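You operate a simulated robot arm through the tools that you are given. There is no shell and no other tool. Be economical: measure what you need, move in short steps, check, and stop when the job is done.

You run a simulated two-armed robot. Do the job below in one go: nothing can be reset, and whatever is moved stays where it is left.

Task
Put the 50 spray tip from the top of the sawhorse bench on the front of the fitter's bench and the 40 spray tip on the top of the black trolley. Put the blue filter cartridge on top of the black test panel. Take the orange dust cover and put it on top of the orange moulded tray. Take the orange hardness tester and leave it on the lower shelf of the steel wash bench. Take the yellow sponge pad and leave it on top of the blue moulded hatch. Take the yellow drain cup on the shelf under the finishing bench and put it away on the shelf of the pipe frame. Take the red mixing cup and put it on the beige green-edged plywood core. Fetch the small guide eye and stand it in the orange tray. Take the lid off the white paper cup and lay it down on the top of the glass-topped table. Open the blue ply tray, put the black sanding block from the top of the glass-topped table in the inside of the blue ply tray, then shut the tray. Fetch the white water jug and set it on the top of the sawhorse bench. Any order will do. Set down upright: spray tip, blue filter cartridge, orange hardness tester, yellow drain cup, red mixing cup, small guide eye, black sanding block, white water jug.

The check looks at the end state, three seconds after you hand in, the way a careful person would. Anything else that was tipped, shoved, dropped, spilled or broken makes it a failure. A push-on lid holds only when it is set on centred and level and pressed home; a screw cap is set on level and turned clockwise until tight.

Robot
Two 7-joint arms with two-finger parallel grippers on one trunk, on a base that drives. Base frame: it is fixed to the floor where the robot stands at the start and does not move with it; the origin is under the middle of the robot, x ahead of it, y to its left, z up. Units: mm, degrees, N and s.
The left shoulder is at the start at [50, 161, 1073], the right one opposite. Places, roughly: black sanding block (8x5x7 cm) [-3500, 8500, 900]; black test panel (17x18x5 cm) [-1400, -3200, 800]; blue filter cartridge (5x5x8 cm) [-1900, -700, 1400]; blue moulded hatch (19x17x7 cm) [-3400, 5300, 900]; blue ply tray [-3400, 9100, 500]; front of the fitter's bench [-3500, 600, 800]; green-edged plywood core [-3500, 5500, 500]; inside of the blue ply tray [-3500, 9100, 500]; lower shelf of the steel wash bench [-1600, -200, 400]; orange dust cover (7x7x3 cm) [-3500, 300, 400]; orange hardness tester (5x5x10 cm) [-3500, 2100, 500]; orange moulded tray (18x15x8 cm) [-3500, 2800, 500]; orange tray [-3500, 2600, 900]; red mixing cup [-3500, 5000, 500]; shelf of the pipe frame [4400, -3400, 1000]; small guide eye (6x2x9 cm) [-3500, 6700, 900]; top of the black trolley [2100, 4400, 600]; top of the sawhorse bench [500, 300, 600]; white paper cup (9x9x9 cm) [-3500, 7500, 900]; white water jug (13x9x12 cm) [-800, -3300, 900]; yellow drain cup (11x8x9 cm) [-3500, 4600, 500]; yellow sponge pad (7x10x6 cm) [-3400, 4500, 900]. Payload 3.43 kg a hand.
The TCP of each hand is the grasp point between the finger pads, 30 mm short of the fingertips. In the tool frame z runs along the fingers and y along their closing line. Largest opening 94 mm; finger width 28, thickness 10; the body of the gripper, 50 by 96 mm, starts 55 mm behind the TCP.
Orientation is told as [roll, pitch, yaw] about the base's x, y, z axes, in that order, counted from this pose: with the fingers straight down and closing along the base's y, the tool's x points along the base's -x, its y along +y and its z along -z.

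Tools
- The arms move only by the tool servo_tool. It takes "left_rows", "right_rows" or both (then of equal length, played together; a hand with none holds still); each is one flat list of numbers, 6 for each row, row after row: the shift along the tool's x, y, z in mm, then the turn, a rotation vector about the tool's x, y, z in rad. In form: [tx, ty, tz, ax, ay, az, tx, ty, tz, ax, ay, az, ...]. A call has 1 to 20 rows; each row shifts and turns the commanded pose from where the row before left it, along the tool's axes as they then stand. "left_gripper" and "right_gripper" are, for a hand that has rows, the closure, from 0 (fully open) to 1 (shut), set as the call begins (left out, the last holds). Each row takes 0.2 s and may step no farther than 50 mm and 8.6 degrees from the row before; otherwise, or with a gripper value out of range, the whole call is refused. Where a pose cannot be reached the arm comes as near as it can. A force on the tool above 40 N (or 10 N above the force at the start of the call, whichever is more), or a blocked arm, ends the call early, and 0.2 s more pass. The fingers move at their own pace (about 45 mm/s each) and stop on an object; they squeeze with about 44 N. The grip force told is the motor's: it shows also when the fingers shut on nothing. Time passes only in rows, and 0.2 s behind the last, so rows that do not move let the fingers close. It gives the time, the measured TCP pose, the force on the tool (base axes), the opening and the grip force at its end, in the units of the frame above (readings bear some noise), with the torque about the TCP (base axes, N m) and any sound that the robot's microphone picked up.
- Cameras (640 x 400 px; columns grow to the right, rows downward): "scene" is now at [102.5, 52.2, 1181.2]; the picture's right is [0.64, -0.77, 0.00], its down [-0.57, -0.47, -0.67] and it looks along [0.52, 0.43, -0.74] (base axes); focal length 250 px, centre (320, 200). "left" rides on the left gripper at [76, -14, -102] in its tool frame; the picture's right is [0.18, 0.98, 0.00], its down [-0.75, 0.14, -0.64] and it looks along [-0.63, 0.12, 0.77] (tool axes); focal length 243 px, centre (320, 200). "right" rides on the right gripper at [76, 14, -102] in its tool frame; the picture's right is [-0.18, 0.98, 0.00], its down [-0.75, -0.14, -0.64] and it looks along [-0.63, -0.12, 0.77] (tool axes); focal length 243 px, centre (320, 200). There is no depth. A picture from a camera that has moved, and an enlarged one, comes with that camera's place and axes in the base frame and with its lens.
- snapshot(camera): a new picture of that camera. It takes no simulated time.
- slide_trunk(by): slides the trunk up (or, below 0, down) by that many mm; the arms and the scene camera ride with it, the base frame stays. It gives what a move gives, with no picture.
- drive_base(legs): drives the robot by 1 to 6 legs, each [ahead, left, turn to the left] in mm, mm and degrees, along the robot's own axes; the way and the turn of a leg run together, so that a leg with both is an arc; at most 1500 mm and 180 degrees a leg. The arms and the cameras ride along, it lands a little off, and it stops where it bumps. It gives what a move gives.
- head_to(pan, tilt): turns the head with the scene camera to pan (to the left, within 80 degrees either way) and tilt (down, from -29 to 69), counted from straight ahead of the robot. It gives what a move gives.
- enlarge(camera, box): a new picture of the part [left, top, right, bottom] of that camera's present view, enlarged. It takes no simulated time.
- job_done(): hands the job in; it is judged then, once.

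Work in short steps. Places have to be worked out from the pictures, the camera data and where the tool is seen: move nearer, look again, correct. Check each grasp and each placing, and mend what went wrong. You have 577 turns and 370 pictures in all, those below and enlarged ones among them. Open the grippers and draw the arms clear of the work before you hand the job in, unless the task says otherwise.

The tools are called as name(argument=value, ...) on one line, values as JSON. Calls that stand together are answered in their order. servo_tool: Moves the arms, as the interface text tells. Its arguments: {"type":"object","properties":{"left_rows":{"type":"array","items":{"type":"number"}},"left_gripper":{"type":"number"},"right_rows":{"type":"array","items":{"type":"number"}},"right_gripper":{"type":"number"}},"required":[]} The other tools are called the same way: slide_trunk (by) slides the trunk up or down; drive_base (legs) drives the base; head_to (pan, tilt) turns the head that bears the scene camera; snapshot (camera) takes a picture; enlarge (camera, box) takes an enlarged picture of a part of a camera's view; job_done () hands the job in.

At the start:

```text
t: 0.0
left_ee_pos: [283.7, 369.0, 860.3]
left_tcp_rot: [0.0, -0.1, -0.1]
left_force: [-0.1, -0.5, -0.6]
left_wrist_torque: [-0.03, 0.04, -0.02]
left_width: 93.9
left_grasp_force: 0.0
right_ee_pos: [403.8, 68.6, 938.5]
right_tcp_rot: [0.0, 0.1, 0.0]
right_force: [0.1, 1.2, 0.3]
right_wrist_torque: [0.0, -0.01, -0.03]
right_width: 94.2
right_grasp_force: 0.1
trunk travel left (down, up): [-100.0, 167.0]
robot x, y, heading: [0.7, -0.2, -0.3]
head pan, tilt: [39.9, 47.7]
```

scene: 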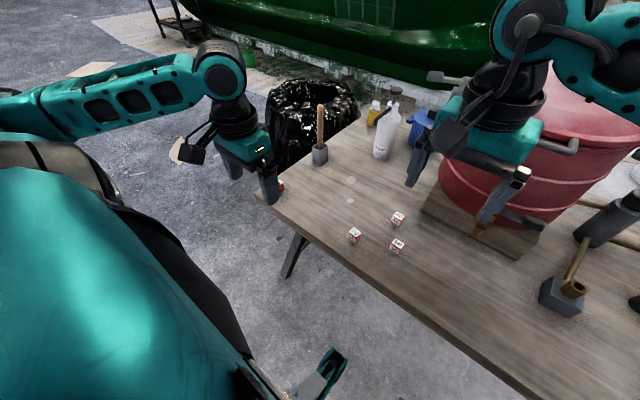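
right: 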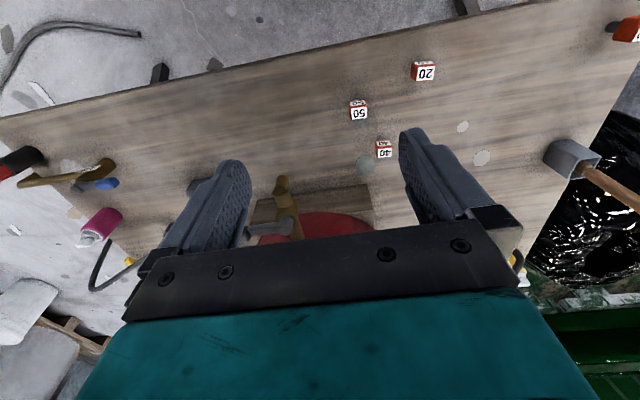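
left: 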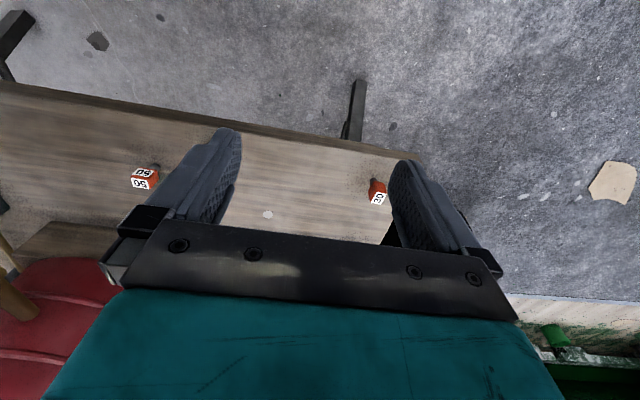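

I'll look closer at the spray tips to read their numbers.

enlarge(camera="scene", box=[320, 190, 440, 265])

enlarge(camera="right", box=[330, 40, 458, 180])

```text
5.33 times, centred on (380, 228) of scene
camera zoom: at [102.5, 52.2, 1181.2], right [0.64, -0.77, 0.0], down [-0.57, -0.47, -0.67], along [0.52, 0.43, -0.74], focal length 1336 px, centre (0, 53)
```

zoom: 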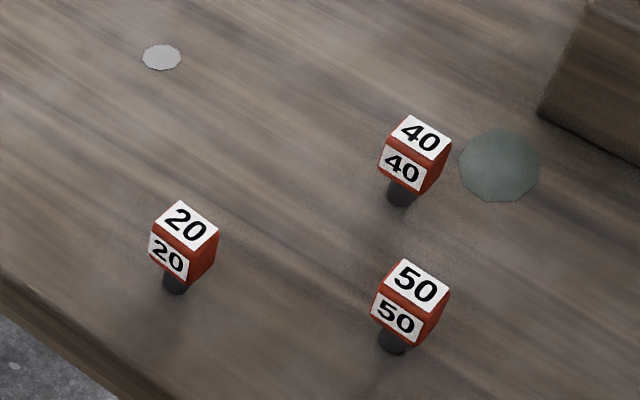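

```text
2.86 times, centred on (394, 110) of right
camera zoom: at [328.2, 83.2, 1040.1], right [0.18, 0.98, 0.0], down [0.75, -0.14, 0.64], along [0.63, -0.12, -0.77], focal length 693 px, centre (109, 457)
```

zoom: 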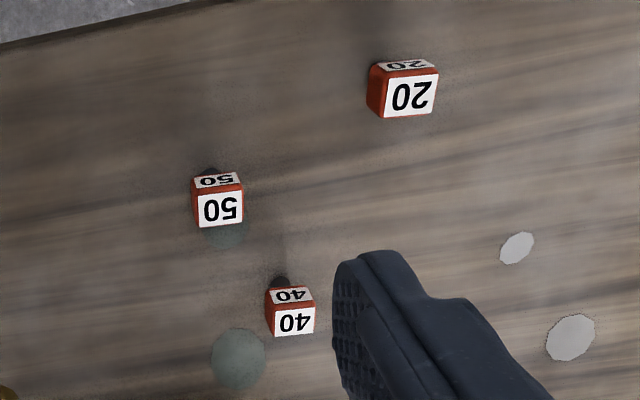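

I estimate the 50 tip's top at about (473,117,670) and the 40's at (543,152,672). I'll bring the right hand above the 50 tip with the fingers part-closed.

servo_tool(right_rows=[-11.5, 8, 35, 0, 0, 0, -11.5, 8, 35, 0, 0, 0, -11.5, 8, 35, 0, 0, 0, -11.5, 8, 35, 0, 0, 0, -11.5, 8, 35, 0, 0, 0, -11.5, 8, 25, 0, 0, 0], right_gripper=0.4)

snapshot(camera="right")

snapshot(camera="scene")

```text
t: 1.4
left_ee_pos: [282.5, 369.2, 859.1]
left_tcp_rot: [0.0, 0.0, -0.2]
left_force: [1.0, 0.5, -0.1]
left_wrist_torque: [-0.02, -0.01, -0.01]
left_width: 94.1
left_grasp_force: 0.0
right_ee_pos: [474.1, 115.4, 736.8]
right_tcp_rot: [0.1, 0.0, 0.0]
right_force: [0.0, -0.2, 0.1]
right_wrist_torque: [-0.01, 0.01, -0.02]
right_width: 56.4
right_grasp_force: 0.0
trunk travel left (down, up): [-100.0, 167.0]
robot x, y, heading: [1.7, -0.6, -0.0]
head pan, tilt: [39.9, 47.7]
```

```text
364 pictures are left
camera right: at [398.7, 130.6, 839.0], right [0.18, 0.98, 0.0], down [0.75, -0.14, 0.64], along [0.63, -0.12, -0.77], focal length 243 px, centre (320, 200)
```

right: 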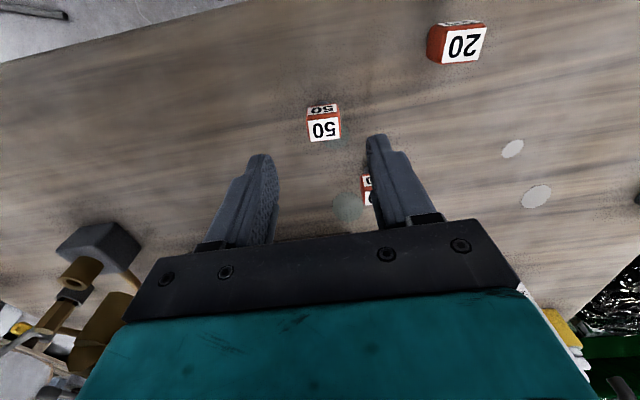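

```text
363 pictures are left
camera scene: at [102.5, 52.3, 1181.2], right [0.64, -0.77, 0.0], down [-0.57, -0.47, -0.67], along [0.52, 0.43, -0.74], focal length 250 px, centre (320, 200)
```

scene: 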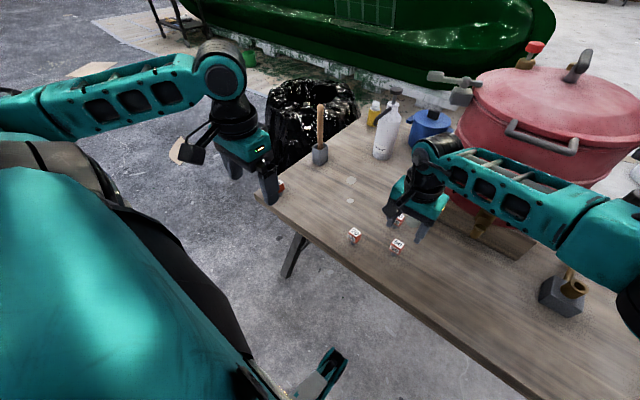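

Bench top is near z≈607 and the tip's top near 668. Descending to grasp the 50 tip at z≈652, then closing.

servo_tool(right_rows=[0, 1, 20, 0, 0, 0, 0, 1, 20, 0, 0, 0, 0, 0, 20, 0, 0, 0, 0, 0, 20, 0, 0, 0, 0, 0, 4, 0, 0, 0, 0, 0, 0, 0, 0, 0])

snapshot(camera="right")

```text
t: 2.8
left_ee_pos: [282.1, 370.8, 859.4]
left_tcp_rot: [0.0, 0.0, -0.1]
left_force: [0.5, 0.2, 0.6]
left_wrist_torque: [0.02, 0.0, 0.0]
left_width: 93.8
left_grasp_force: 0.0
right_ee_pos: [473.0, 119.7, 654.8]
right_tcp_rot: [-0.1, 0.0, 0.1]
right_force: [0.0, -0.3, 0.7]
right_wrist_torque: [0.02, 0.01, 0.05]
right_width: 56.3
right_grasp_force: 0.0
trunk travel left (down, up): [-100.0, 167.0]
robot x, y, heading: [3.1, 2.2, 0.0]
head pan, tilt: [39.9, 47.7]
```

```text
362 pictures are left
camera right: at [397.5, 133.3, 756.6], right [0.18, 0.98, 0.0], down [0.75, -0.14, 0.64], along [0.63, -0.12, -0.77], focal length 243 px, centre (320, 200)
```

right: 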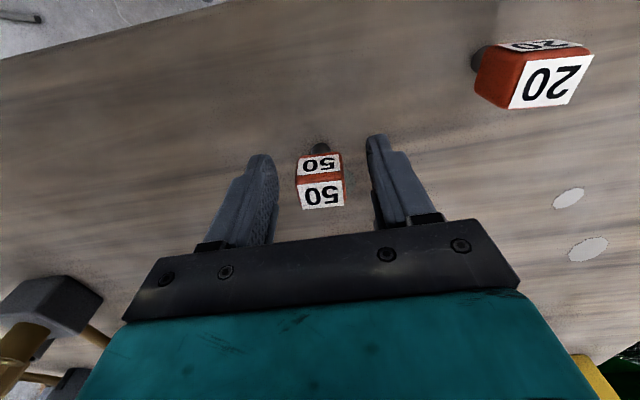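

The tip sits between the fingers. Closing and then lifting.

servo_tool(right_rows=[3, 0, 3, 0, 0, 0, 0, 0, 0, 0, 0, 0, 0, 0, 0, 0, 0, 0, 0, 0, 0, 0, 0, 0, 0, 0, 0, 0, 0, 0], right_gripper=1)

servo_tool(right_rows=[0, 0, -25, 0, 0, 0, 0, 0, -45, 0, 0, 0, 0, 0, -45, 0, 0, 0, 0, 0, -45, 0, 0, 0, 0, 0, 0, 0, 0, 0])

snapshot(camera="right")

```text
t: 4.0
left_ee_pos: [283.5, 370.4, 859.6]
left_tcp_rot: [0.0, 0.0, -0.1]
left_force: [0.0, 0.2, -0.1]
left_wrist_torque: [0.02, 0.07, -0.02]
left_width: 94.0
left_grasp_force: 0.0
right_ee_pos: [470.7, 118.7, 652.3]
right_tcp_rot: [0.0, 0.0, 0.0]
right_force: [0.3, -0.3, 0.7]
right_wrist_torque: [0.04, -0.01, -0.02]
right_width: 30.9
right_grasp_force: 43.9
trunk travel left (down, up): [-100.0, 167.0]
robot x, y, heading: [2.3, -2.0, 0.3]
head pan, tilt: [39.9, 47.7]
```

```text
t: 5.2
left_ee_pos: [283.4, 369.8, 860.0]
left_tcp_rot: [0.0, 0.0, -0.1]
left_force: [0.0, -0.3, 0.0]
left_wrist_torque: [0.01, -0.03, -0.01]
left_width: 94.0
left_grasp_force: 0.1
right_ee_pos: [470.2, 116.7, 809.6]
right_tcp_rot: [0.0, 0.0, 0.0]
right_force: [0.4, -0.7, 0.0]
right_wrist_torque: [0.02, 0.01, -0.01]
right_width: 30.6
right_grasp_force: 44.7
trunk travel left (down, up): [-100.0, 167.0]
robot x, y, heading: [-1.7, 0.8, -0.2]
head pan, tilt: [39.9, 47.7]
```

```text
361 pictures are left
camera right: at [394.9, 131.7, 912.5], right [0.18, 0.98, 0.0], down [0.75, -0.14, 0.64], along [0.63, -0.12, -0.77], focal length 243 px, centre (320, 200)
```

right: 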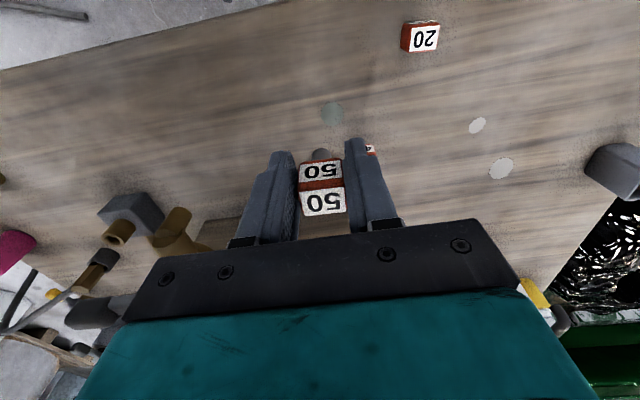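

The 50 tip is held. I'll draw the right hand back to the right, then bring the left hand over the 40 tip.

servo_tool(right_rows=[20, -40, -10, 0, 0, 0, 20, -40, -10, 0, 0, 0, 20, -40, -10, 0, 0, 0, 20, -40, -10, 0, 0, 0, 20, -40, -10, 0, 0, 0, 20, -40, -10, 0, 0, 0])

servo_tool(left_rows=[-32.5, -27, 15, 0, 0, 0, -32.5, -27, 15, 0, 0, 0, -32.5, -27, 15, 0, 0, 0, -32.5, -27, 15, 0, 0, 0, -32.5, -27, 15, 0, 0, 0, -32.5, -27, 15, 0, 0, 0, -32.5, -27, 15, 0, 0, 0, -32.5, -27, 15, 0, 0, 0, 0, 0, 0, 0, 0, 0], left_gripper=0.4)

snapshot(camera="left")

snapshot(camera="scene")

```text
t: 6.6
left_ee_pos: [282.1, 369.7, 860.9]
left_tcp_rot: [0.1, 0.0, -0.1]
left_force: [0.2, -0.4, -0.2]
left_wrist_torque: [0.02, -0.02, -0.01]
left_width: 94.0
left_grasp_force: 0.0
right_ee_pos: [348.1, -122.6, 871.2]
right_tcp_rot: [-0.1, 0.0, 0.0]
right_force: [-0.7, 0.1, -1.0]
right_wrist_torque: [-0.01, -0.01, 0.0]
right_width: 30.8
right_grasp_force: 44.1
trunk travel left (down, up): [-100.0, 167.0]
robot x, y, heading: [0.6, 0.4, 0.0]
head pan, tilt: [39.9, 47.7]
```

```text
t: 8.6
left_ee_pos: [470.9, 216.8, 802.9]
left_tcp_rot: [-0.1, -0.1, 0.0]
left_force: [0.0, -0.2, 0.6]
left_wrist_torque: [0.02, 0.05, 0.0]
left_width: 56.4
left_grasp_force: 0.1
left hand out of reach, approached as far as the arm can: row 6, 7, 8
right_ee_pos: [348.8, -122.5, 872.6]
right_tcp_rot: [0.0, 0.0, 0.0]
right_force: [-0.5, -0.5, 0.4]
right_wrist_torque: [-0.06, -0.01, 0.01]
right_width: 30.8
right_grasp_force: 44.5
trunk travel left (down, up): [-100.0, 167.0]
robot x, y, heading: [0.4, 1.8, -0.2]
head pan, tilt: [39.9, 47.7]
```

```text
360 pictures are left
camera left: at [395.2, 202.7, 903.7], right [-0.18, 0.98, 0.0], down [0.75, 0.14, 0.64], along [0.63, 0.12, -0.77], focal length 243 px, centre (320, 200)
```

left: 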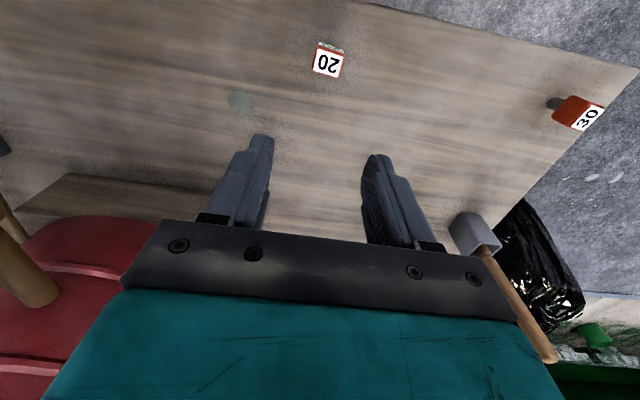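

```text
359 pictures are left
camera scene: at [102.5, 52.2, 1181.2], right [0.64, -0.77, 0.0], down [-0.57, -0.47, -0.67], along [0.52, 0.43, -0.74], focal length 250 px, centre (320, 200)
```

scene: 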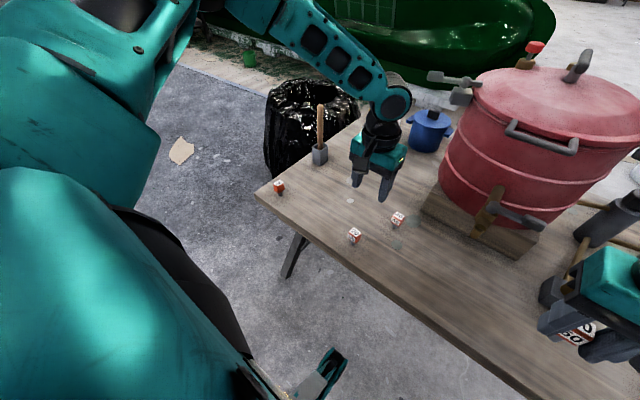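

The left arm can't reach that far. I'll look down at the base's clearance to the bench before driving nearer.

head_to(pan=10, tilt=69)

snapshot(camera="scene")

```text
t: 9.6
left_ee_pos: [471.9, 216.2, 801.4]
left_tcp_rot: [-0.1, -0.2, -0.2]
left_force: [0.1, 0.5, 0.2]
left_wrist_torque: [0.0, -0.03, -0.02]
left_width: 56.3
left_grasp_force: 0.1
right_ee_pos: [348.3, -121.7, 871.6]
right_tcp_rot: [0.0, 0.0, 0.1]
right_force: [-0.4, 0.0, 0.1]
right_wrist_torque: [-0.04, 0.0, -0.02]
right_width: 30.9
right_grasp_force: 43.3
trunk travel left (down, up): [-100.0, 167.0]
robot x, y, heading: [2.6, -2.0, 0.1]
head pan, tilt: [10.0, 68.8]
```

```text
358 pictures are left
camera scene: at [96.9, 11.3, 1156.1], right [0.17, -0.98, 0.0], down [-0.92, -0.16, -0.36], along [0.36, 0.06, -0.93], focal length 250 px, centre (320, 200)
```

scene: 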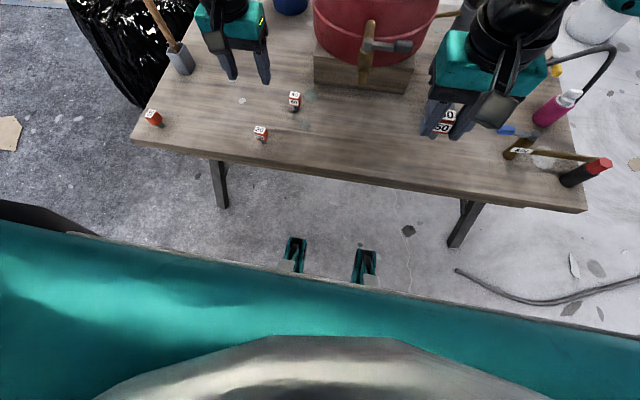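

There is room ahead of the base. Driving 90 mm ahead.

drive_base(legs=[[90, 0, 0]])

snapshot(camera="left")

```text
t: 10.6
left_ee_pos: [558.6, 216.5, 802.1]
left_tcp_rot: [-0.2, -0.2, -0.1]
left_force: [-0.6, -0.4, -0.8]
left_wrist_torque: [0.0, 0.0, -0.03]
left_width: 56.5
left_grasp_force: 0.0
right_ee_pos: [435.8, -122.6, 871.7]
right_tcp_rot: [0.0, 0.0, -0.1]
right_force: [0.3, 0.8, 0.2]
right_wrist_torque: [0.02, 0.01, 0.0]
right_width: 30.4
right_grasp_force: 43.4
trunk travel left (down, up): [-100.0, 167.0]
robot x, y, heading: [89.4, -1.4, 0.1]
head pan, tilt: [10.0, 68.8]
```

```text
357 pictures are left
camera left: at [482.7, 202.9, 903.4], right [-0.18, 0.98, 0.0], down [0.75, 0.14, 0.64], along [0.63, 0.12, -0.77], focal length 243 px, centre (320, 200)
```

left: 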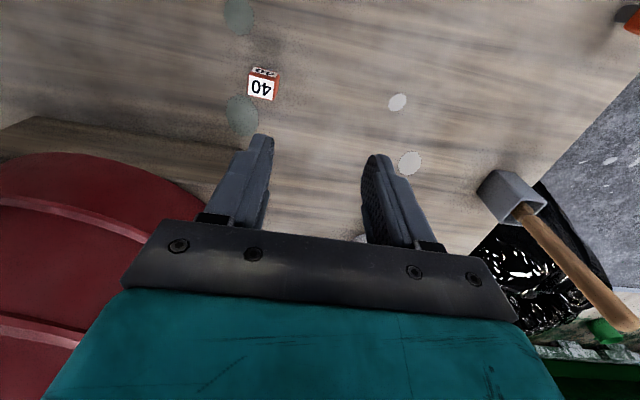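

Now above and near the 40 tip, estimated at (552,161). Lowering over it.

servo_tool(left_rows=[2, -19, 15, 0, 0, 0, 2, -18, 25, 0, 0, 0, 2, -18, 27, 0, 0, 0, 0, 0, 0, 0, 0, 0])

snapshot(camera="left")

```text
t: 11.6
left_ee_pos: [515.1, 201.8, 779.2]
left_tcp_rot: [-0.2, -0.1, 0.0]
left_force: [-0.4, 0.4, -0.5]
left_wrist_torque: [-0.01, -0.04, -0.01]
left_width: 56.4
left_grasp_force: 0.0
left hand out of reach, approached as far as the arm can: row 1, 2, 3
right_ee_pos: [435.4, -121.7, 871.2]
right_tcp_rot: [0.0, 0.0, 0.0]
right_force: [-0.7, 0.1, -0.2]
right_wrist_torque: [0.02, 0.03, 0.0]
right_width: 30.7
right_grasp_force: 44.0
trunk travel left (down, up): [-100.0, 167.0]
robot x, y, heading: [83.8, -1.4, 0.1]
head pan, tilt: [10.0, 68.8]
```

```text
356 pictures are left
camera left: at [440.2, 188.8, 880.9], right [-0.18, 0.98, 0.0], down [0.75, 0.14, 0.64], along [0.63, 0.12, -0.77], focal length 243 px, centre (320, 200)
```

left: 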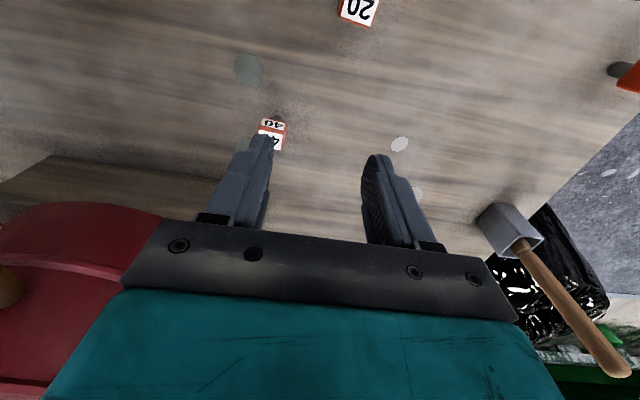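

The commanded pose seems to have run past reach before the drive. I'll step it back toward where I want it and see where the hand settles.

servo_tool(left_rows=[25, 21, -21, 0, 0, 0, 25, 21, -21, 0, 0, 0, 23, 21, -20, 0, 0, 0, 0, 0, 0, 0, 0, 0])

```text
t: 12.6
left_ee_pos: [443.8, 267.0, 840.9]
left_tcp_rot: [-0.1, -0.2, -0.1]
left_force: [0.4, 0.2, -0.2]
left_wrist_torque: [-0.01, -0.01, -0.03]
left_width: 56.4
left_grasp_force: 0.2
right_ee_pos: [435.6, -121.3, 872.1]
right_tcp_rot: [-0.1, -0.1, 0.0]
right_force: [-0.1, 0.4, -0.8]
right_wrist_torque: [-0.04, 0.01, 0.03]
right_width: 30.2
right_grasp_force: 44.1
trunk travel left (down, up): [-100.0, 167.0]
robot x, y, heading: [89.4, 5.8, -0.1]
head pan, tilt: [10.0, 68.8]
```

The achieved pose is what counts. I'll get a little closer with the base and try again.

drive_base(legs=[[45, 30, 0]])

servo_tool(left_rows=[-20, -40, 15, 0, 0, 0, -20, -40, 18, 0, 0, 0, -15, -40, 18, 0, 0, 0, -5, -10, 18, 0, 0, 0, 0, -6, 18, 0, 0, 0, 0, 0, 18, 0, 0, 0, 0, 0, 0, 0, 0, 0])

snapshot(camera="left")

```text
t: 13.7
left_ee_pos: [476.0, 290.4, 840.7]
left_tcp_rot: [-0.2, -0.1, -0.2]
left_force: [-0.1, -0.5, 0.0]
left_wrist_torque: [-0.03, -0.01, 0.0]
left_width: 56.5
left_grasp_force: 0.0
right_ee_pos: [465.7, -98.3, 872.2]
right_tcp_rot: [0.0, 0.0, -0.3]
right_force: [0.6, 1.2, -1.7]
right_wrist_torque: [-0.02, -0.01, 0.04]
right_width: 30.8
right_grasp_force: 44.3
trunk travel left (down, up): [-100.0, 167.0]
robot x, y, heading: [118.7, 26.2, -0.2]
head pan, tilt: [10.0, 68.8]
stopped in leg 1: the robot was blocked; the commanded pose is now the measured one
```

```text
t: 15.2
left_ee_pos: [511.8, 204.1, 779.3]
left_tcp_rot: [-0.2, 0.0, -0.3]
left_force: [0.0, -0.2, -0.4]
left_wrist_torque: [-0.01, -0.04, -0.03]
left_width: 56.4
left_grasp_force: 0.1
left hand out of reach, approached as far as the arm can: row 3, 4, 5, 6
right_ee_pos: [466.4, -98.4, 870.8]
right_tcp_rot: [0.0, 0.0, -0.3]
right_force: [-0.2, 0.3, -0.3]
right_wrist_torque: [-0.01, -0.01, -0.01]
right_width: 30.5
right_grasp_force: 43.9
trunk travel left (down, up): [-100.0, 167.0]
robot x, y, heading: [117.9, 26.1, -0.2]
head pan, tilt: [10.0, 68.8]
```

```text
355 pictures are left
camera left: at [435.6, 191.0, 879.9], right [-0.18, 0.98, 0.0], down [0.75, 0.14, 0.64], along [0.63, 0.11, -0.77], focal length 243 px, centre (320, 200)
```

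left: 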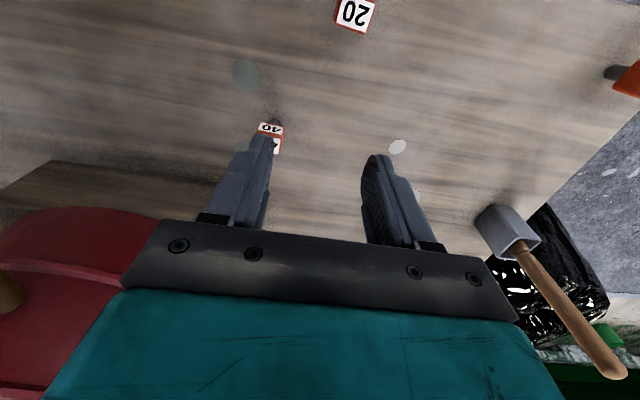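

Blocked: I won't push the base farther. The stall seems to depend on path, so I'll raise the left hand, go across high, then descend.

servo_tool(left_rows=[0, 0, -40, 0, 0, 0, 0, 0, -40, 0, 0, 0, 0, 0, -40, 0, 0, 0, -10, -20, 0, 0, 0, 0, -15, -20, 0, 0, 0, 0, -13, -3, 0, 0, 0, 0, 0, 0, 0, 0, 0, 0])

snapshot(camera="scene")

```text
t: 16.9
left_ee_pos: [548.7, 162.5, 896.2]
left_tcp_rot: [-0.1, -0.1, -0.2]
left_force: [-0.3, 0.1, 0.5]
left_wrist_torque: [-0.01, -0.04, 0.01]
left_width: 56.6
left_grasp_force: 0.1
right_ee_pos: [466.4, -98.4, 870.5]
right_tcp_rot: [0.0, 0.0, -0.4]
right_force: [0.0, 0.2, -0.7]
right_wrist_torque: [-0.02, -0.02, 0.01]
right_width: 30.6
right_grasp_force: 44.3
trunk travel left (down, up): [-100.0, 167.0]
robot x, y, heading: [116.9, 25.6, -0.3]
head pan, tilt: [10.0, 68.8]
```

```text
354 pictures are left
camera scene: at [215.0, 35.7, 1156.1], right [0.17, -0.99, 0.0], down [-0.92, -0.16, -0.36], along [0.36, 0.06, -0.93], focal length 250 px, centre (320, 200)
```

scene: 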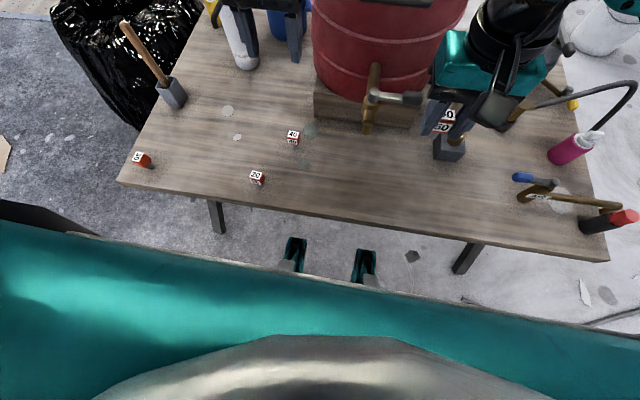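

That worked. Descending straight down now over the 40 tip.

servo_tool(left_rows=[-1, 0, 40, 0, 0, 0, -1, 0, 40, 0, 0, 0, -1, 0, 40, 0, 0, 0, 0, 0, 40, 0, 0, 0, 0, 0, 0, 0, 0, 0])

snapshot(camera="left")

```text
t: 18.1
left_ee_pos: [524.1, 210.3, 778.2]
left_tcp_rot: [-0.1, -0.2, -0.3]
left_force: [0.2, -0.1, -0.8]
left_wrist_torque: [-0.01, -0.02, -0.01]
left_width: 56.7
left_grasp_force: 0.1
left hand out of reach, approached as far as the arm can: row 1, 2, 3, 4
right_ee_pos: [465.3, -99.9, 871.4]
right_tcp_rot: [0.0, 0.0, -0.4]
right_force: [0.2, 0.4, 0.0]
right_wrist_torque: [0.0, -0.01, 0.03]
right_width: 30.6
right_grasp_force: 44.0
trunk travel left (down, up): [-100.0, 167.0]
robot x, y, heading: [119.7, 24.4, -0.3]
head pan, tilt: [10.0, 68.8]
```

```text
353 pictures are left
camera left: at [447.9, 197.8, 879.3], right [-0.18, 0.98, 0.0], down [0.75, 0.14, 0.64], along [0.63, 0.11, -0.77], focal length 243 px, centre (320, 200)
```

left: 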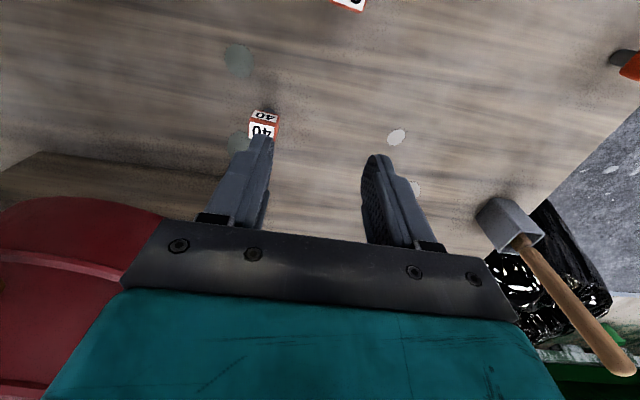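

z keeps stalling near 779; it may be the two arms getting near each other. I'll pull the right arm away and retry.

servo_tool(right_rows=[25, -40, -10, 0, 0, 0, 25, -40, -10, 0, 0, 0, 25, -40, -10, 0, 0, 0, 20, -40, 0, 0, 0, 0], left_rows=[0, 0, -20, 0, 0, 0, 0, 0, -20, 0, 0, 0, -15, -25, -10, 0, 0, 0, -12, -25, 0, 0, 0, 0])

servo_tool(left_rows=[0, 0, 30, 0, 0, 0, 0, 0, 30, 0, 0, 0, 0, 0, 30, 0, 0, 0, 0, 0, 0, 0, 0, 0])

```text
t: 19.1
left_ee_pos: [543.6, 175.7, 837.3]
left_tcp_rot: [0.0, -0.2, -0.3]
left_force: [-0.5, 0.4, -0.7]
left_wrist_torque: [-0.01, 0.0, -0.02]
left_width: 56.6
left_grasp_force: 0.1
left hand out of reach, approached as far as the arm can: row 4
right_ee_pos: [380.0, -260.9, 898.8]
right_tcp_rot: [0.0, 0.1, -0.3]
right_force: [0.1, 0.3, -1.0]
right_wrist_torque: [-0.01, 0.01, -0.03]
right_width: 30.8
right_grasp_force: 44.0
right hand out of reach, approached as far as the arm can: row 4
trunk travel left (down, up): [-100.0, 167.0]
robot x, y, heading: [118.9, 17.9, -0.1]
head pan, tilt: [10.0, 68.8]
```

```text
t: 20.1
left_ee_pos: [522.6, 212.9, 775.3]
left_tcp_rot: [-0.1, -0.2, -0.4]
left_force: [0.6, -0.1, -0.5]
left_wrist_torque: [0.05, -0.01, -0.01]
left_width: 56.6
left_grasp_force: 0.0
left hand out of reach, approached as far as the arm can: row 1, 2, 3
right_ee_pos: [382.4, -260.9, 899.9]
right_tcp_rot: [0.1, 0.0, -0.5]
right_force: [-0.8, 0.4, 0.2]
right_wrist_torque: [0.01, -0.02, -0.02]
right_width: 30.7
right_grasp_force: 44.2
trunk travel left (down, up): [-100.0, 167.0]
robot x, y, heading: [118.5, 28.3, -0.4]
head pan, tilt: [10.0, 68.8]
```

The outer side limits the arm, while across the body it reached well. I'll raise and draw the left hand back, then back off and shift left so the left hand reaches across, as the right one did.

servo_tool(left_rows=[20, 0, -40, 0, 0, 0, 30, 0, -35, 0, 0, 0, 40, -20, -20, 0, 0, 0, 40, -20, -10, 0, 0, 0, 0, 0, 0, 0, 0, 0], right_rows=[0, 20, 0, 0, 0, 0, 0, 20, 0, 0, 0, 0, 0, 20, 0, 0, 0, 0, 0, 20, 0, 0, 0, 0, 0, 0, 0, 0, 0, 0])

drive_base(legs=[[-40, 0, 0], [0, 250, 0]])

snapshot(camera="scene")

```text
t: 21.2
left_ee_pos: [393.7, 171.2, 882.2]
left_tcp_rot: [0.0, -0.1, -0.3]
left_force: [-0.4, -0.7, 1.0]
left_wrist_torque: [-0.02, -0.03, 0.01]
left_width: 56.6
left_grasp_force: 0.1
right_ee_pos: [389.6, -181.3, 902.5]
right_tcp_rot: [0.0, -0.1, -0.4]
right_force: [0.5, 0.2, -0.3]
right_wrist_torque: [-0.01, -0.04, -0.02]
right_width: 30.7
right_grasp_force: 43.6
right hand out of reach, approached as far as the arm can: row 1, 3
trunk travel left (down, up): [-100.0, 167.0]
robot x, y, heading: [119.1, 25.9, -0.2]
head pan, tilt: [10.0, 68.8]
```

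```text
t: 23.6
left_ee_pos: [353.9, 422.4, 882.3]
left_tcp_rot: [-0.1, -0.1, -0.1]
left_force: [0.4, 0.7, -0.1]
left_wrist_torque: [-0.04, 0.03, -0.05]
left_width: 56.3
left_grasp_force: 0.0
right_ee_pos: [350.6, 68.0, 901.3]
right_tcp_rot: [0.0, 0.0, -0.1]
right_force: [-1.1, 0.1, 0.3]
right_wrist_torque: [-0.03, -0.02, 0.01]
right_width: 30.7
right_grasp_force: 44.1
trunk travel left (down, up): [-100.0, 167.0]
robot x, y, heading: [77.0, 275.5, -0.2]
head pan, tilt: [10.0, 68.8]
```

```text
352 pictures are left
camera scene: at [175.5, 285.2, 1156.1], right [0.17, -0.99, 0.0], down [-0.92, -0.16, -0.36], along [0.36, 0.06, -0.93], focal length 250 px, centre (320, 200)
```

scene: 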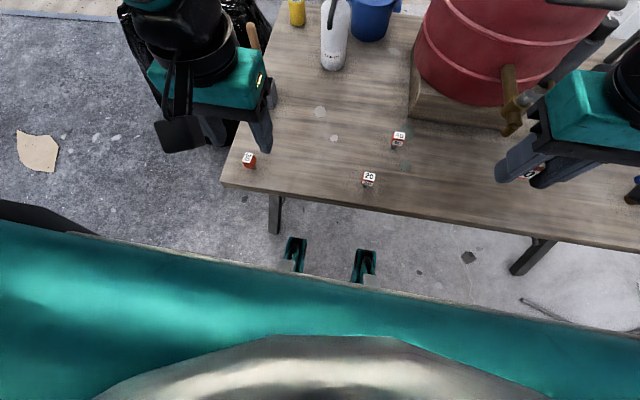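

Moving the left hand across and down over the 40 tip.

servo_tool(left_rows=[-40, -15, 0, 0, 0, 0, -40, -20, 0, 0, 0, 0, -30, -35, 0, 0, 0, 0, -25, -40, 0, 0, 0, 0, -20, -40, 0, 0, 0, 0, -20, -40, 10, 0, 0, 0, -13, -40, 10, 0, 0, 0, -10, -31, 10, 0, 0, 0, 0, 0, 30, 0, 0, 0, 0, 0, 40, 0, 0, 0, 0, 0, 40, 0, 0, 0, 0, 0, 0, 0, 0, 0])

snapshot(camera="left")

```text
t: 26.1
left_ee_pos: [456.5, 416.6, 819.9]
left_tcp_rot: [0.0, -0.1, -0.1]
left_force: [-0.4, 0.3, 0.4]
left_wrist_torque: [-0.02, -0.01, 0.05]
left_width: 56.1
left_grasp_force: 0.1
left hand out of reach, approached as far as the arm can: row 3, 4, 5, 6, 7, 8, 9, 10, 11
right_ee_pos: [351.4, 67.8, 901.1]
right_tcp_rot: [0.0, 0.0, -0.3]
right_force: [-0.1, -0.4, -0.5]
right_wrist_torque: [0.03, -0.01, 0.0]
right_width: 30.7
right_grasp_force: 43.9
trunk travel left (down, up): [-100.0, 167.0]
robot x, y, heading: [78.2, 271.2, -0.1]
head pan, tilt: [10.0, 68.8]
```

```text
351 pictures are left
camera left: at [380.2, 402.1, 920.6], right [-0.18, 0.98, 0.0], down [0.75, 0.14, 0.64], along [0.63, 0.11, -0.77], focal length 243 px, centre (320, 200)
```

left: 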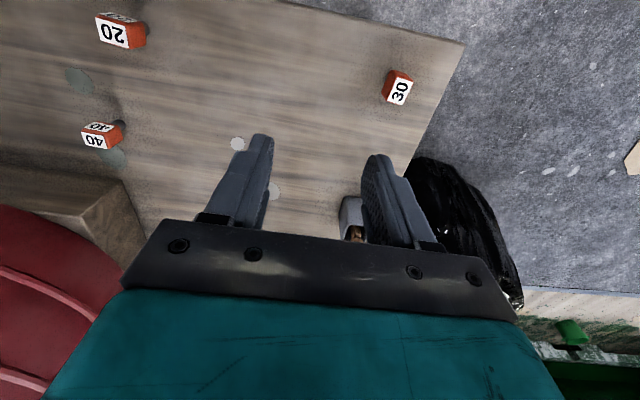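

The left arm stalls again. I'll retract it and try working inward at short reach before extending, to get a better posture.

servo_tool(left_rows=[40, 0, -30, 0, 0, 0, 40, 0, -30, 0, 0, 0, 40, -20, -20, 0, 0, 0, 20, -40, 0, 0, 0, 0, 0, -40, 0, 0, 0, 0, 0, -40, 0, 0, 0, 0, 0, -30, 0, 0, 0, 0])

servo_tool(left_rows=[-40, -10, 0, 0, 0, 0, -40, -10, 0, 0, 0, 0, -40, -10, 0, 0, 0, 0, -40, -10, 0, 0, 0, 0, -40, -10, 0, 0, 0, 0, -30, -10, 0, 0, 0, 0])

snapshot(camera="scene")

```text
t: 27.8
left_ee_pos: [333.8, 362.5, 922.7]
left_tcp_rot: [-0.1, -0.1, 0.0]
left_force: [0.2, -0.7, 0.7]
left_wrist_torque: [-0.02, -0.01, 0.0]
left_width: 56.3
left_grasp_force: 0.1
left hand out of reach, approached as far as the arm can: row 4, 5, 6, 7
right_ee_pos: [349.5, 68.0, 902.5]
right_tcp_rot: [0.0, 0.0, -0.3]
right_force: [-0.7, 0.2, -1.0]
right_wrist_torque: [-0.02, 0.01, 0.0]
right_width: 30.4
right_grasp_force: 43.8
trunk travel left (down, up): [-100.0, 167.0]
robot x, y, heading: [78.9, 272.2, -0.3]
head pan, tilt: [10.0, 68.8]
```

```text
t: 29.1
left_ee_pos: [525.4, 400.2, 941.1]
left_tcp_rot: [-0.2, -0.2, -0.2]
left_force: [0.4, 0.5, 0.9]
left_wrist_torque: [-0.06, 0.0, -0.01]
left_width: 56.2
left_grasp_force: 0.1
left hand out of reach, approached as far as the arm can: row 1, 2, 3, 4, 5, 6
right_ee_pos: [351.0, 68.9, 901.9]
right_tcp_rot: [0.0, 0.0, -0.3]
right_force: [-0.1, 0.3, -0.1]
right_wrist_torque: [-0.02, 0.01, 0.01]
right_width: 30.5
right_grasp_force: 44.0
trunk travel left (down, up): [-100.0, 167.0]
robot x, y, heading: [75.7, 271.2, 0.0]
head pan, tilt: [10.0, 68.8]
```

```text
350 pictures are left
camera scene: at [175.6, 284.9, 1156.1], right [0.17, -0.99, 0.0], down [-0.92, -0.16, -0.36], along [0.36, 0.06, -0.93], focal length 250 px, centre (320, 200)
```

scene: 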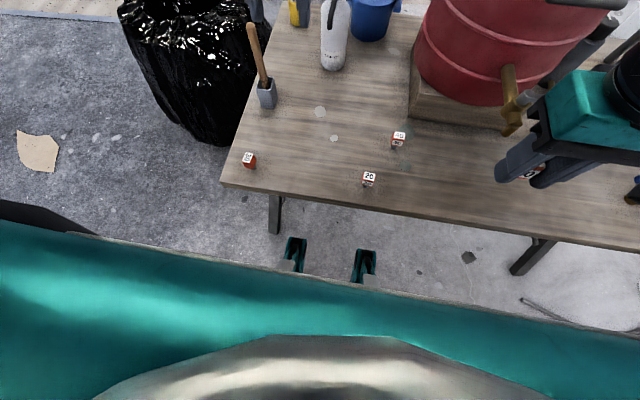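

Perhaps a wrist limit binds. I'll test turning the left hand clockwise (seen from above) and moving inward.

servo_tool(left_rows=[20, 0, 0, 0, 0, 0.14, 20, 0, 0, 0, 0, 0.14, 20, 0, 0, 0, 0, 0.14, 20, 0, 0, 0, 0, 0.14, 0, 0, 0, 0, 0, 0.14, 0, 0, 0, 0, 0, 0.14, 0, 0, 0, 0, 0, 0.14, 0, 0, 0, 0, 0, 0.14, 0, 0, 0, 0, 0, 0.14, 0, 0, 0, 0, 0, 0.14, 0, 0, 0, 0, 0, 0.14])

```text
t: 31.6
left_ee_pos: [450.1, 414.8, 939.4]
left_tcp_rot: [0.1, -0.2, -88.6]
left_force: [0.2, -0.1, 0.3]
left_wrist_torque: [-0.05, -0.04, -0.01]
left_width: 56.5
left_grasp_force: 0.0
right_ee_pos: [350.6, 68.7, 902.8]
right_tcp_rot: [0.0, 0.0, -0.1]
right_force: [-0.1, 0.5, -0.1]
right_wrist_torque: [0.0, -0.01, -0.02]
right_width: 30.8
right_grasp_force: 44.5
trunk travel left (down, up): [-100.0, 167.0]
robot x, y, heading: [79.0, 275.0, -0.0]
head pan, tilt: [10.0, 68.8]
```

Turned fully. Now move inward with this orientation (tool x now along +y, tool y along +x).

servo_tool(left_rows=[-36, 15, 0, 0, 0, 0, -36, 15, 0, 0, 0, 0, -36, 15, 0, 0, 0, 0, -36, 15, 0, 0, 0, 0, -36, 15, 0, 0, 0, 0, -36, 15, 0, 0, 0, 0, -38, 12, 0, 0, 0, 0, 0, 0, 0, 0, 0, 0])

```text
t: 33.4
left_ee_pos: [477.0, 374.0, 958.2]
left_tcp_rot: [0.0, -0.1, -88.4]
left_force: [-0.5, -0.9, 0.0]
left_wrist_torque: [-0.02, -0.03, 0.01]
left_width: 56.3
left_grasp_force: 0.0
left hand out of reach, approached as far as the arm can: row 2, 3, 4, 5, 6, 7
right_ee_pos: [350.6, 68.5, 903.5]
right_tcp_rot: [0.0, -0.1, -0.2]
right_force: [0.1, 0.1, -0.7]
right_wrist_torque: [0.02, -0.01, -0.01]
right_width: 30.7
right_grasp_force: 43.8
trunk travel left (down, up): [-100.0, 167.0]
robot x, y, heading: [79.9, 274.5, -0.2]
head pan, tilt: [10.0, 68.8]
```

Still limited. Hands are high relative to the shoulders; I'll raise the trunk fully so the arms can work lower relative to them.

slide_trunk(by=165)

servo_tool(left_rows=[0, 0, 40, 0, 0, 0, 0, 0, 40, 0, 0, 0, 0, 0, 40, 0, 0, 0, 0, 0, 40, 0, 0, 0, 0, 0, 40, 0, 0, 0, 0, 0, 40, 0, 0, 0, 0, 0, 0, 0, 0, 0])

servo_tool(left_rows=[-36, 12, 0, 0, 0, 0, -36, 12, 0, 0, 0, 0, -36, 12, 0, 0, 0, 0, -36, 12, 0, 0, 0, 0, -36, 12, 0, 0, 0, 0, 0, 0, 0, 0, 0, 0])

```text
t: 35.2
left_ee_pos: [475.8, 373.3, 1122.7]
left_tcp_rot: [0.1, -0.1, -88.5]
left_force: [0.4, 0.9, 1.0]
left_wrist_torque: [0.01, 0.04, -0.05]
left_width: 56.5
left_grasp_force: 0.1
right_ee_pos: [350.5, 67.8, 1066.2]
right_tcp_rot: [0.0, 0.1, -0.2]
right_force: [-0.3, 0.9, -0.5]
right_wrist_torque: [0.03, 0.01, -0.03]
right_width: 30.5
right_grasp_force: 44.2
trunk travel left (down, up): [-265.0, 2.0]
robot x, y, heading: [79.5, 275.9, -0.1]
head pan, tilt: [10.0, 68.8]
```

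```text
t: 36.8
left_ee_pos: [446.6, 451.6, 935.9]
left_tcp_rot: [0.2, -0.2, -88.4]
left_force: [0.5, 0.4, 0.2]
left_wrist_torque: [0.03, 0.01, 0.03]
left_width: 56.5
left_grasp_force: 0.0
left hand out of reach, approached as far as the arm can: row 1, 2, 3, 4, 5, 6
right_ee_pos: [350.7, 68.5, 1067.5]
right_tcp_rot: [-0.1, 0.0, -0.2]
right_force: [0.0, -0.8, 0.0]
right_wrist_torque: [0.02, -0.03, 0.02]
right_width: 30.6
right_grasp_force: 44.1
trunk travel left (down, up): [-265.0, 2.0]
robot x, y, heading: [75.8, 273.1, -0.1]
head pan, tilt: [10.0, 68.8]
```

```text
t: 38.2
left_ee_pos: [465.0, 403.9, 1010.0]
left_tcp_rot: [0.1, -0.2, -88.3]
left_force: [-0.5, -0.3, 0.0]
left_wrist_torque: [0.03, -0.01, 0.01]
left_width: 56.8
left_grasp_force: 0.1
left hand out of reach, approached as far as the arm can: row 1, 2, 3, 4, 5
right_ee_pos: [351.0, 67.6, 1067.8]
right_tcp_rot: [0.0, 0.1, -0.2]
right_force: [-0.2, -0.1, -1.1]
right_wrist_torque: [0.01, 0.0, 0.03]
right_width: 30.6
right_grasp_force: 44.2
trunk travel left (down, up): [-265.0, 2.0]
robot x, y, heading: [79.5, 275.2, -0.2]
head pan, tilt: [10.0, 68.8]
```

There's a slanted boundary, like an elbow-posture limit. Let me look at both arms' postures.

head_to(pan=60, tilt=30)

snapshot(camera="scene")

head_to(pan=-60, tilt=30)

snapshot(camera="scene")

```text
t: 39.4
left_ee_pos: [465.6, 405.1, 1009.5]
left_tcp_rot: [0.1, -0.3, -88.3]
left_force: [0.0, 0.6, 0.4]
left_wrist_torque: [0.01, -0.01, -0.01]
left_width: 56.2
left_grasp_force: 0.0
right_ee_pos: [350.3, 68.5, 1067.6]
right_tcp_rot: [0.0, 0.0, -0.2]
right_force: [0.1, 0.4, 0.6]
right_wrist_torque: [0.0, -0.02, -0.01]
right_width: 31.0
right_grasp_force: 44.2
trunk travel left (down, up): [-265.0, 2.0]
robot x, y, heading: [80.8, 276.2, -0.3]
head pan, tilt: [60.0, 30.0]
```

```text
349 pictures are left
camera scene: at [166.0, 353.5, 1372.5], right [0.86, -0.5, 0.0], down [-0.25, -0.43, -0.87], along [0.44, 0.75, -0.5], focal length 250 px, centre (320, 200)
```

scene: 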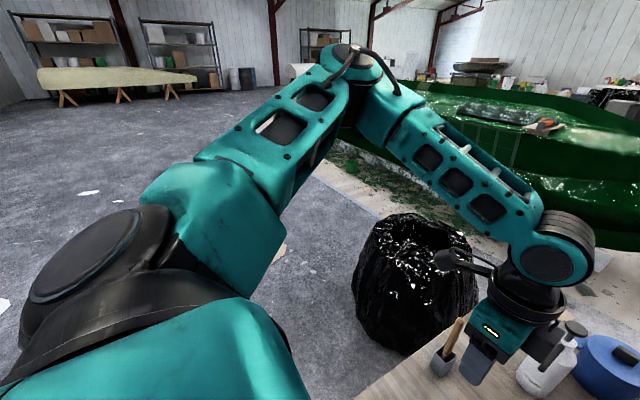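

```text
t: 41.4
left_ee_pos: [465.9, 403.9, 1010.9]
left_tcp_rot: [0.0, -0.1, -88.4]
left_force: [0.0, -0.6, 0.4]
left_wrist_torque: [0.01, -0.02, 0.02]
left_width: 56.4
left_grasp_force: 0.1
right_ee_pos: [350.6, 67.7, 1068.0]
right_tcp_rot: [0.0, 0.0, -0.2]
right_force: [-0.7, 0.1, -0.8]
right_wrist_torque: [0.0, -0.02, 0.03]
right_width: 30.8
right_grasp_force: 44.1
trunk travel left (down, up): [-265.0, 2.0]
robot x, y, heading: [77.0, 271.9, -0.1]
head pan, tilt: [-60.0, 30.0]
```

```text
348 pictures are left
camera scene: at [165.5, 196.9, 1372.6], right [-0.87, -0.5, 0.0], down [-0.25, 0.43, -0.87], along [0.43, -0.75, -0.5], focal length 250 px, centre (320, 200)
```

scene: 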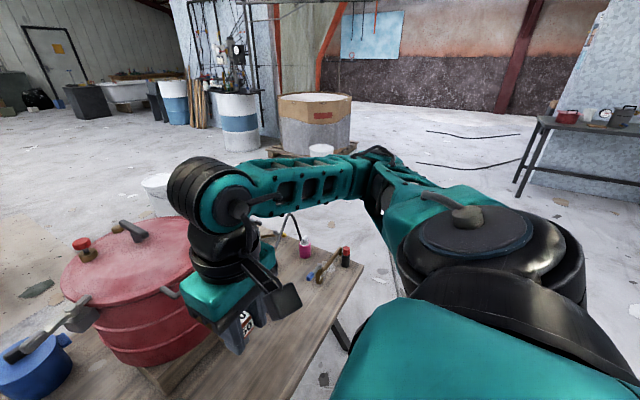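

Left elbow sits high. I'll back off from the bench and rework the left arm's posture in free space by lowering it outward and then moving inward.

drive_base(legs=[[-500, 0, 0]])

servo_tool(left_rows=[0, 0, 0, 0, 0, -0.14, 0, 0, 0, 0, 0, -0.14, 0, 0, 0, 0, 0, -0.14, 0, 0, 0, 0, 0, -0.14, 0, 0, 0, 0, 0, -0.14, 0, 0, 0, 0, 0, -0.14, 0, 0, 0, 0, 0, -0.14, 0, 0, 0, 0, 0, -0.14, 0, 0, 0, 0, 0, -0.14, 0, 0, 0, 0, 0, -0.14, 0, 0, 0, 0, 0, -0.145])

servo_tool(left_rows=[20, 30, 30, 0, 0, 0, 20, 30, 30, 0, 0, 0, 10, 30, 35, 0, 0, 0, 0, 20, 40, 0, 0, 0, 0, 10, 45, 0, 0, 0, 0, 0, 45, 0, 0, 0, 0, 0, 45, 0, 0, 0, 0, 0, 45, 0, 0, 0, 0, 0, 45, 0, 0, 0])

```text
t: 44.4
left_ee_pos: [-42.4, 404.0, 1010.0]
left_tcp_rot: [0.1, -0.2, -88.3]
left_force: [-0.3, 0.3, -0.3]
left_wrist_torque: [0.02, -0.04, 0.0]
left_width: 56.7
left_grasp_force: 0.0
right_ee_pos: [-155.5, 69.0, 1067.0]
right_tcp_rot: [0.0, -0.1, -0.1]
right_force: [-0.1, 0.3, -0.4]
right_wrist_torque: [0.01, -0.05, -0.06]
right_width: 30.7
right_grasp_force: 44.5
trunk travel left (down, up): [-265.0, 2.0]
robot x, y, heading: [-431.6, 277.1, -0.1]
head pan, tilt: [-60.0, 30.0]
```

```text
t: 46.8
left_ee_pos: [-42.5, 406.5, 1011.3]
left_tcp_rot: [-0.2, -0.1, 0.4]
left_force: [-0.2, -0.3, -0.3]
left_wrist_torque: [0.03, -0.01, 0.01]
left_width: 56.4
left_grasp_force: 0.0
right_ee_pos: [-155.8, 69.1, 1068.7]
right_tcp_rot: [0.0, -0.1, 0.0]
right_force: [-0.1, -1.2, -0.6]
right_wrist_torque: [0.0, 0.02, -0.01]
right_width: 30.7
right_grasp_force: 43.5
trunk travel left (down, up): [-265.0, 2.0]
robot x, y, heading: [-428.9, 275.5, -0.1]
head pan, tilt: [-60.0, 30.0]
```

```text
t: 48.8
left_ee_pos: [-105.8, 572.3, 853.0]
left_tcp_rot: [-0.3, -0.1, 0.2]
left_force: [-0.1, -0.2, -0.1]
left_wrist_torque: [0.03, 0.03, -0.02]
left_width: 56.5
left_grasp_force: 0.1
left hand out of reach, approached as far as the arm can: row 4, 5, 6, 7, 8, 9
right_ee_pos: [-156.3, 69.2, 1065.9]
right_tcp_rot: [0.1, 0.0, -0.1]
right_force: [0.7, -0.3, -0.6]
right_wrist_torque: [0.0, 0.02, -0.02]
right_width: 30.6
right_grasp_force: 44.3
trunk travel left (down, up): [-265.0, 2.0]
robot x, y, heading: [-429.0, 277.4, 0.0]
head pan, tilt: [-60.0, 30.0]
```

Probing the boundary: push straight down, and then closer to the body.

servo_tool(left_rows=[20, 0, 20, 0, 0, 0, 20, 0, 20, 0, 0, 0, 20, 0, 20, 0, 0, 0, 20, 0, 20, 0, 0, 0, 20, 0, 20, 0, 0, 0])

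servo_tool(left_rows=[0, 30, 20, 0, 0, 0, 0, 30, 20, 0, 0, 0, 0, 30, 20, 0, 0, 0, 0, 30, 20, 0, 0, 0, 0, 30, 20, 0, 0, 0])

```text
t: 50.0
left_ee_pos: [-120.8, 571.9, 851.8]
left_tcp_rot: [-0.3, -0.1, 0.3]
left_force: [-0.7, -0.6, 0.6]
left_wrist_torque: [-0.01, 0.01, -0.02]
left_width: 56.4
left_grasp_force: 0.0
left hand out of reach, approached as far as the arm can: row 1, 2, 3, 4, 5
right_ee_pos: [-155.8, 70.1, 1069.1]
right_tcp_rot: [0.0, 0.0, -0.1]
right_force: [0.0, 0.4, 0.0]
right_wrist_torque: [-0.05, -0.03, -0.03]
right_width: 30.7
right_grasp_force: 43.7
trunk travel left (down, up): [-265.0, 2.0]
robot x, y, heading: [-432.3, 275.2, -0.1]
head pan, tilt: [-60.0, 30.0]
```

```text
t: 51.2
left_ee_pos: [-133.6, 640.2, 834.6]
left_tcp_rot: [-0.1, -0.2, 0.3]
left_force: [0.1, 0.5, -0.6]
left_wrist_torque: [-0.02, 0.03, 0.0]
left_width: 56.5
left_grasp_force: 0.2
left hand out of reach, approached as far as the arm can: row 1, 2, 3, 4, 5
right_ee_pos: [-156.2, 69.0, 1067.6]
right_tcp_rot: [0.0, 0.0, -0.1]
right_force: [0.2, 0.1, -0.5]
right_wrist_torque: [0.03, 0.04, -0.01]
right_width: 30.6
right_grasp_force: 43.8
trunk travel left (down, up): [-265.0, 2.0]
robot x, y, heading: [-426.6, 272.7, 0.1]
head pan, tilt: [-60.0, 30.0]
```

Try pointing the left hand forward (needed for shelves anyway) and see how the workspace looks there.

servo_tool(left_rows=[0, -30, -30, 0, 0, 0, 0, -30, -30, 0, 0, 0, 0, -30, -20, 0, -0.14, 0, 0, 0, 0, 0, -0.14, 0, 0, 0, 0, 0, -0.14, 0, 0, 0, 0, 0, -0.14, 0, 0, 0, 0, 0, -0.14, 0, 0, 0, 0, 0, -0.14, 0, 0, 0, 0, 0, -0.14, 0, 0, 0, 0, 0, -0.14, 0, 0, 0, 0, 0, -0.14, 0, 0, 0, 0, 0, -0.14, 0, 0, 0, 0, 0, -0.14, 0])

head_to(pan=55, tilt=35)

snapshot(camera="scene")

```text
t: 54.0
left_ee_pos: [-121.4, 585.4, 930.0]
left_tcp_rot: [2.7, -68.4, -1.1]
left_force: [-0.6, -0.6, 0.6]
left_wrist_torque: [0.01, 0.01, 0.02]
left_width: 56.5
left_grasp_force: 0.1
left hand out of reach, approached as far as the arm can: row 6, 7, 8, 9, 10, 11
right_ee_pos: [-156.6, 69.1, 1067.4]
right_tcp_rot: [-0.1, 0.0, -0.1]
right_force: [0.0, 0.9, -0.2]
right_wrist_torque: [-0.01, 0.01, -0.01]
right_width: 30.9
right_grasp_force: 44.2
trunk travel left (down, up): [-265.0, 2.0]
robot x, y, heading: [-428.6, 273.9, -0.0]
head pan, tilt: [-60.0, 30.0]
```

```text
t: 55.9
left_ee_pos: [-118.4, 585.5, 931.2]
left_tcp_rot: [2.6, -68.3, -0.9]
left_force: [-1.6, 1.2, -0.1]
left_wrist_torque: [0.05, -0.02, -0.03]
left_width: 56.6
left_grasp_force: 0.0
right_ee_pos: [-156.3, 69.4, 1067.0]
right_tcp_rot: [0.1, 0.0, -0.1]
right_force: [-0.1, 0.3, 0.5]
right_wrist_torque: [-0.01, 0.01, -0.01]
right_width: 30.8
right_grasp_force: 44.0
trunk travel left (down, up): [-265.0, 2.0]
robot x, y, heading: [-429.5, 274.9, 0.3]
head pan, tilt: [55.0, 35.0]
```

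```text
347 pictures are left
camera scene: at [-336.0, 348.3, 1364.8], right [0.82, -0.57, 0.0], down [-0.33, -0.47, -0.82], along [0.47, 0.67, -0.57], focal length 250 px, centre (320, 200)
```

scene: 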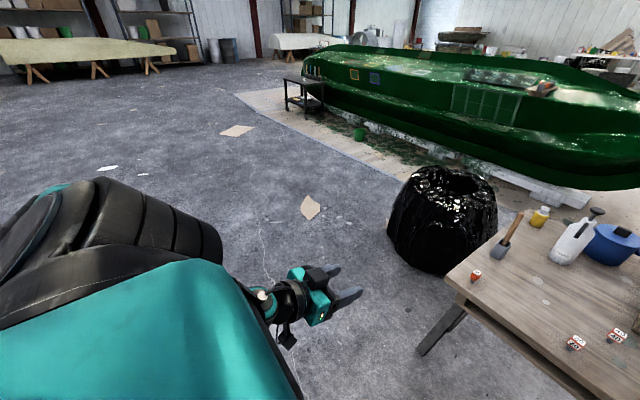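

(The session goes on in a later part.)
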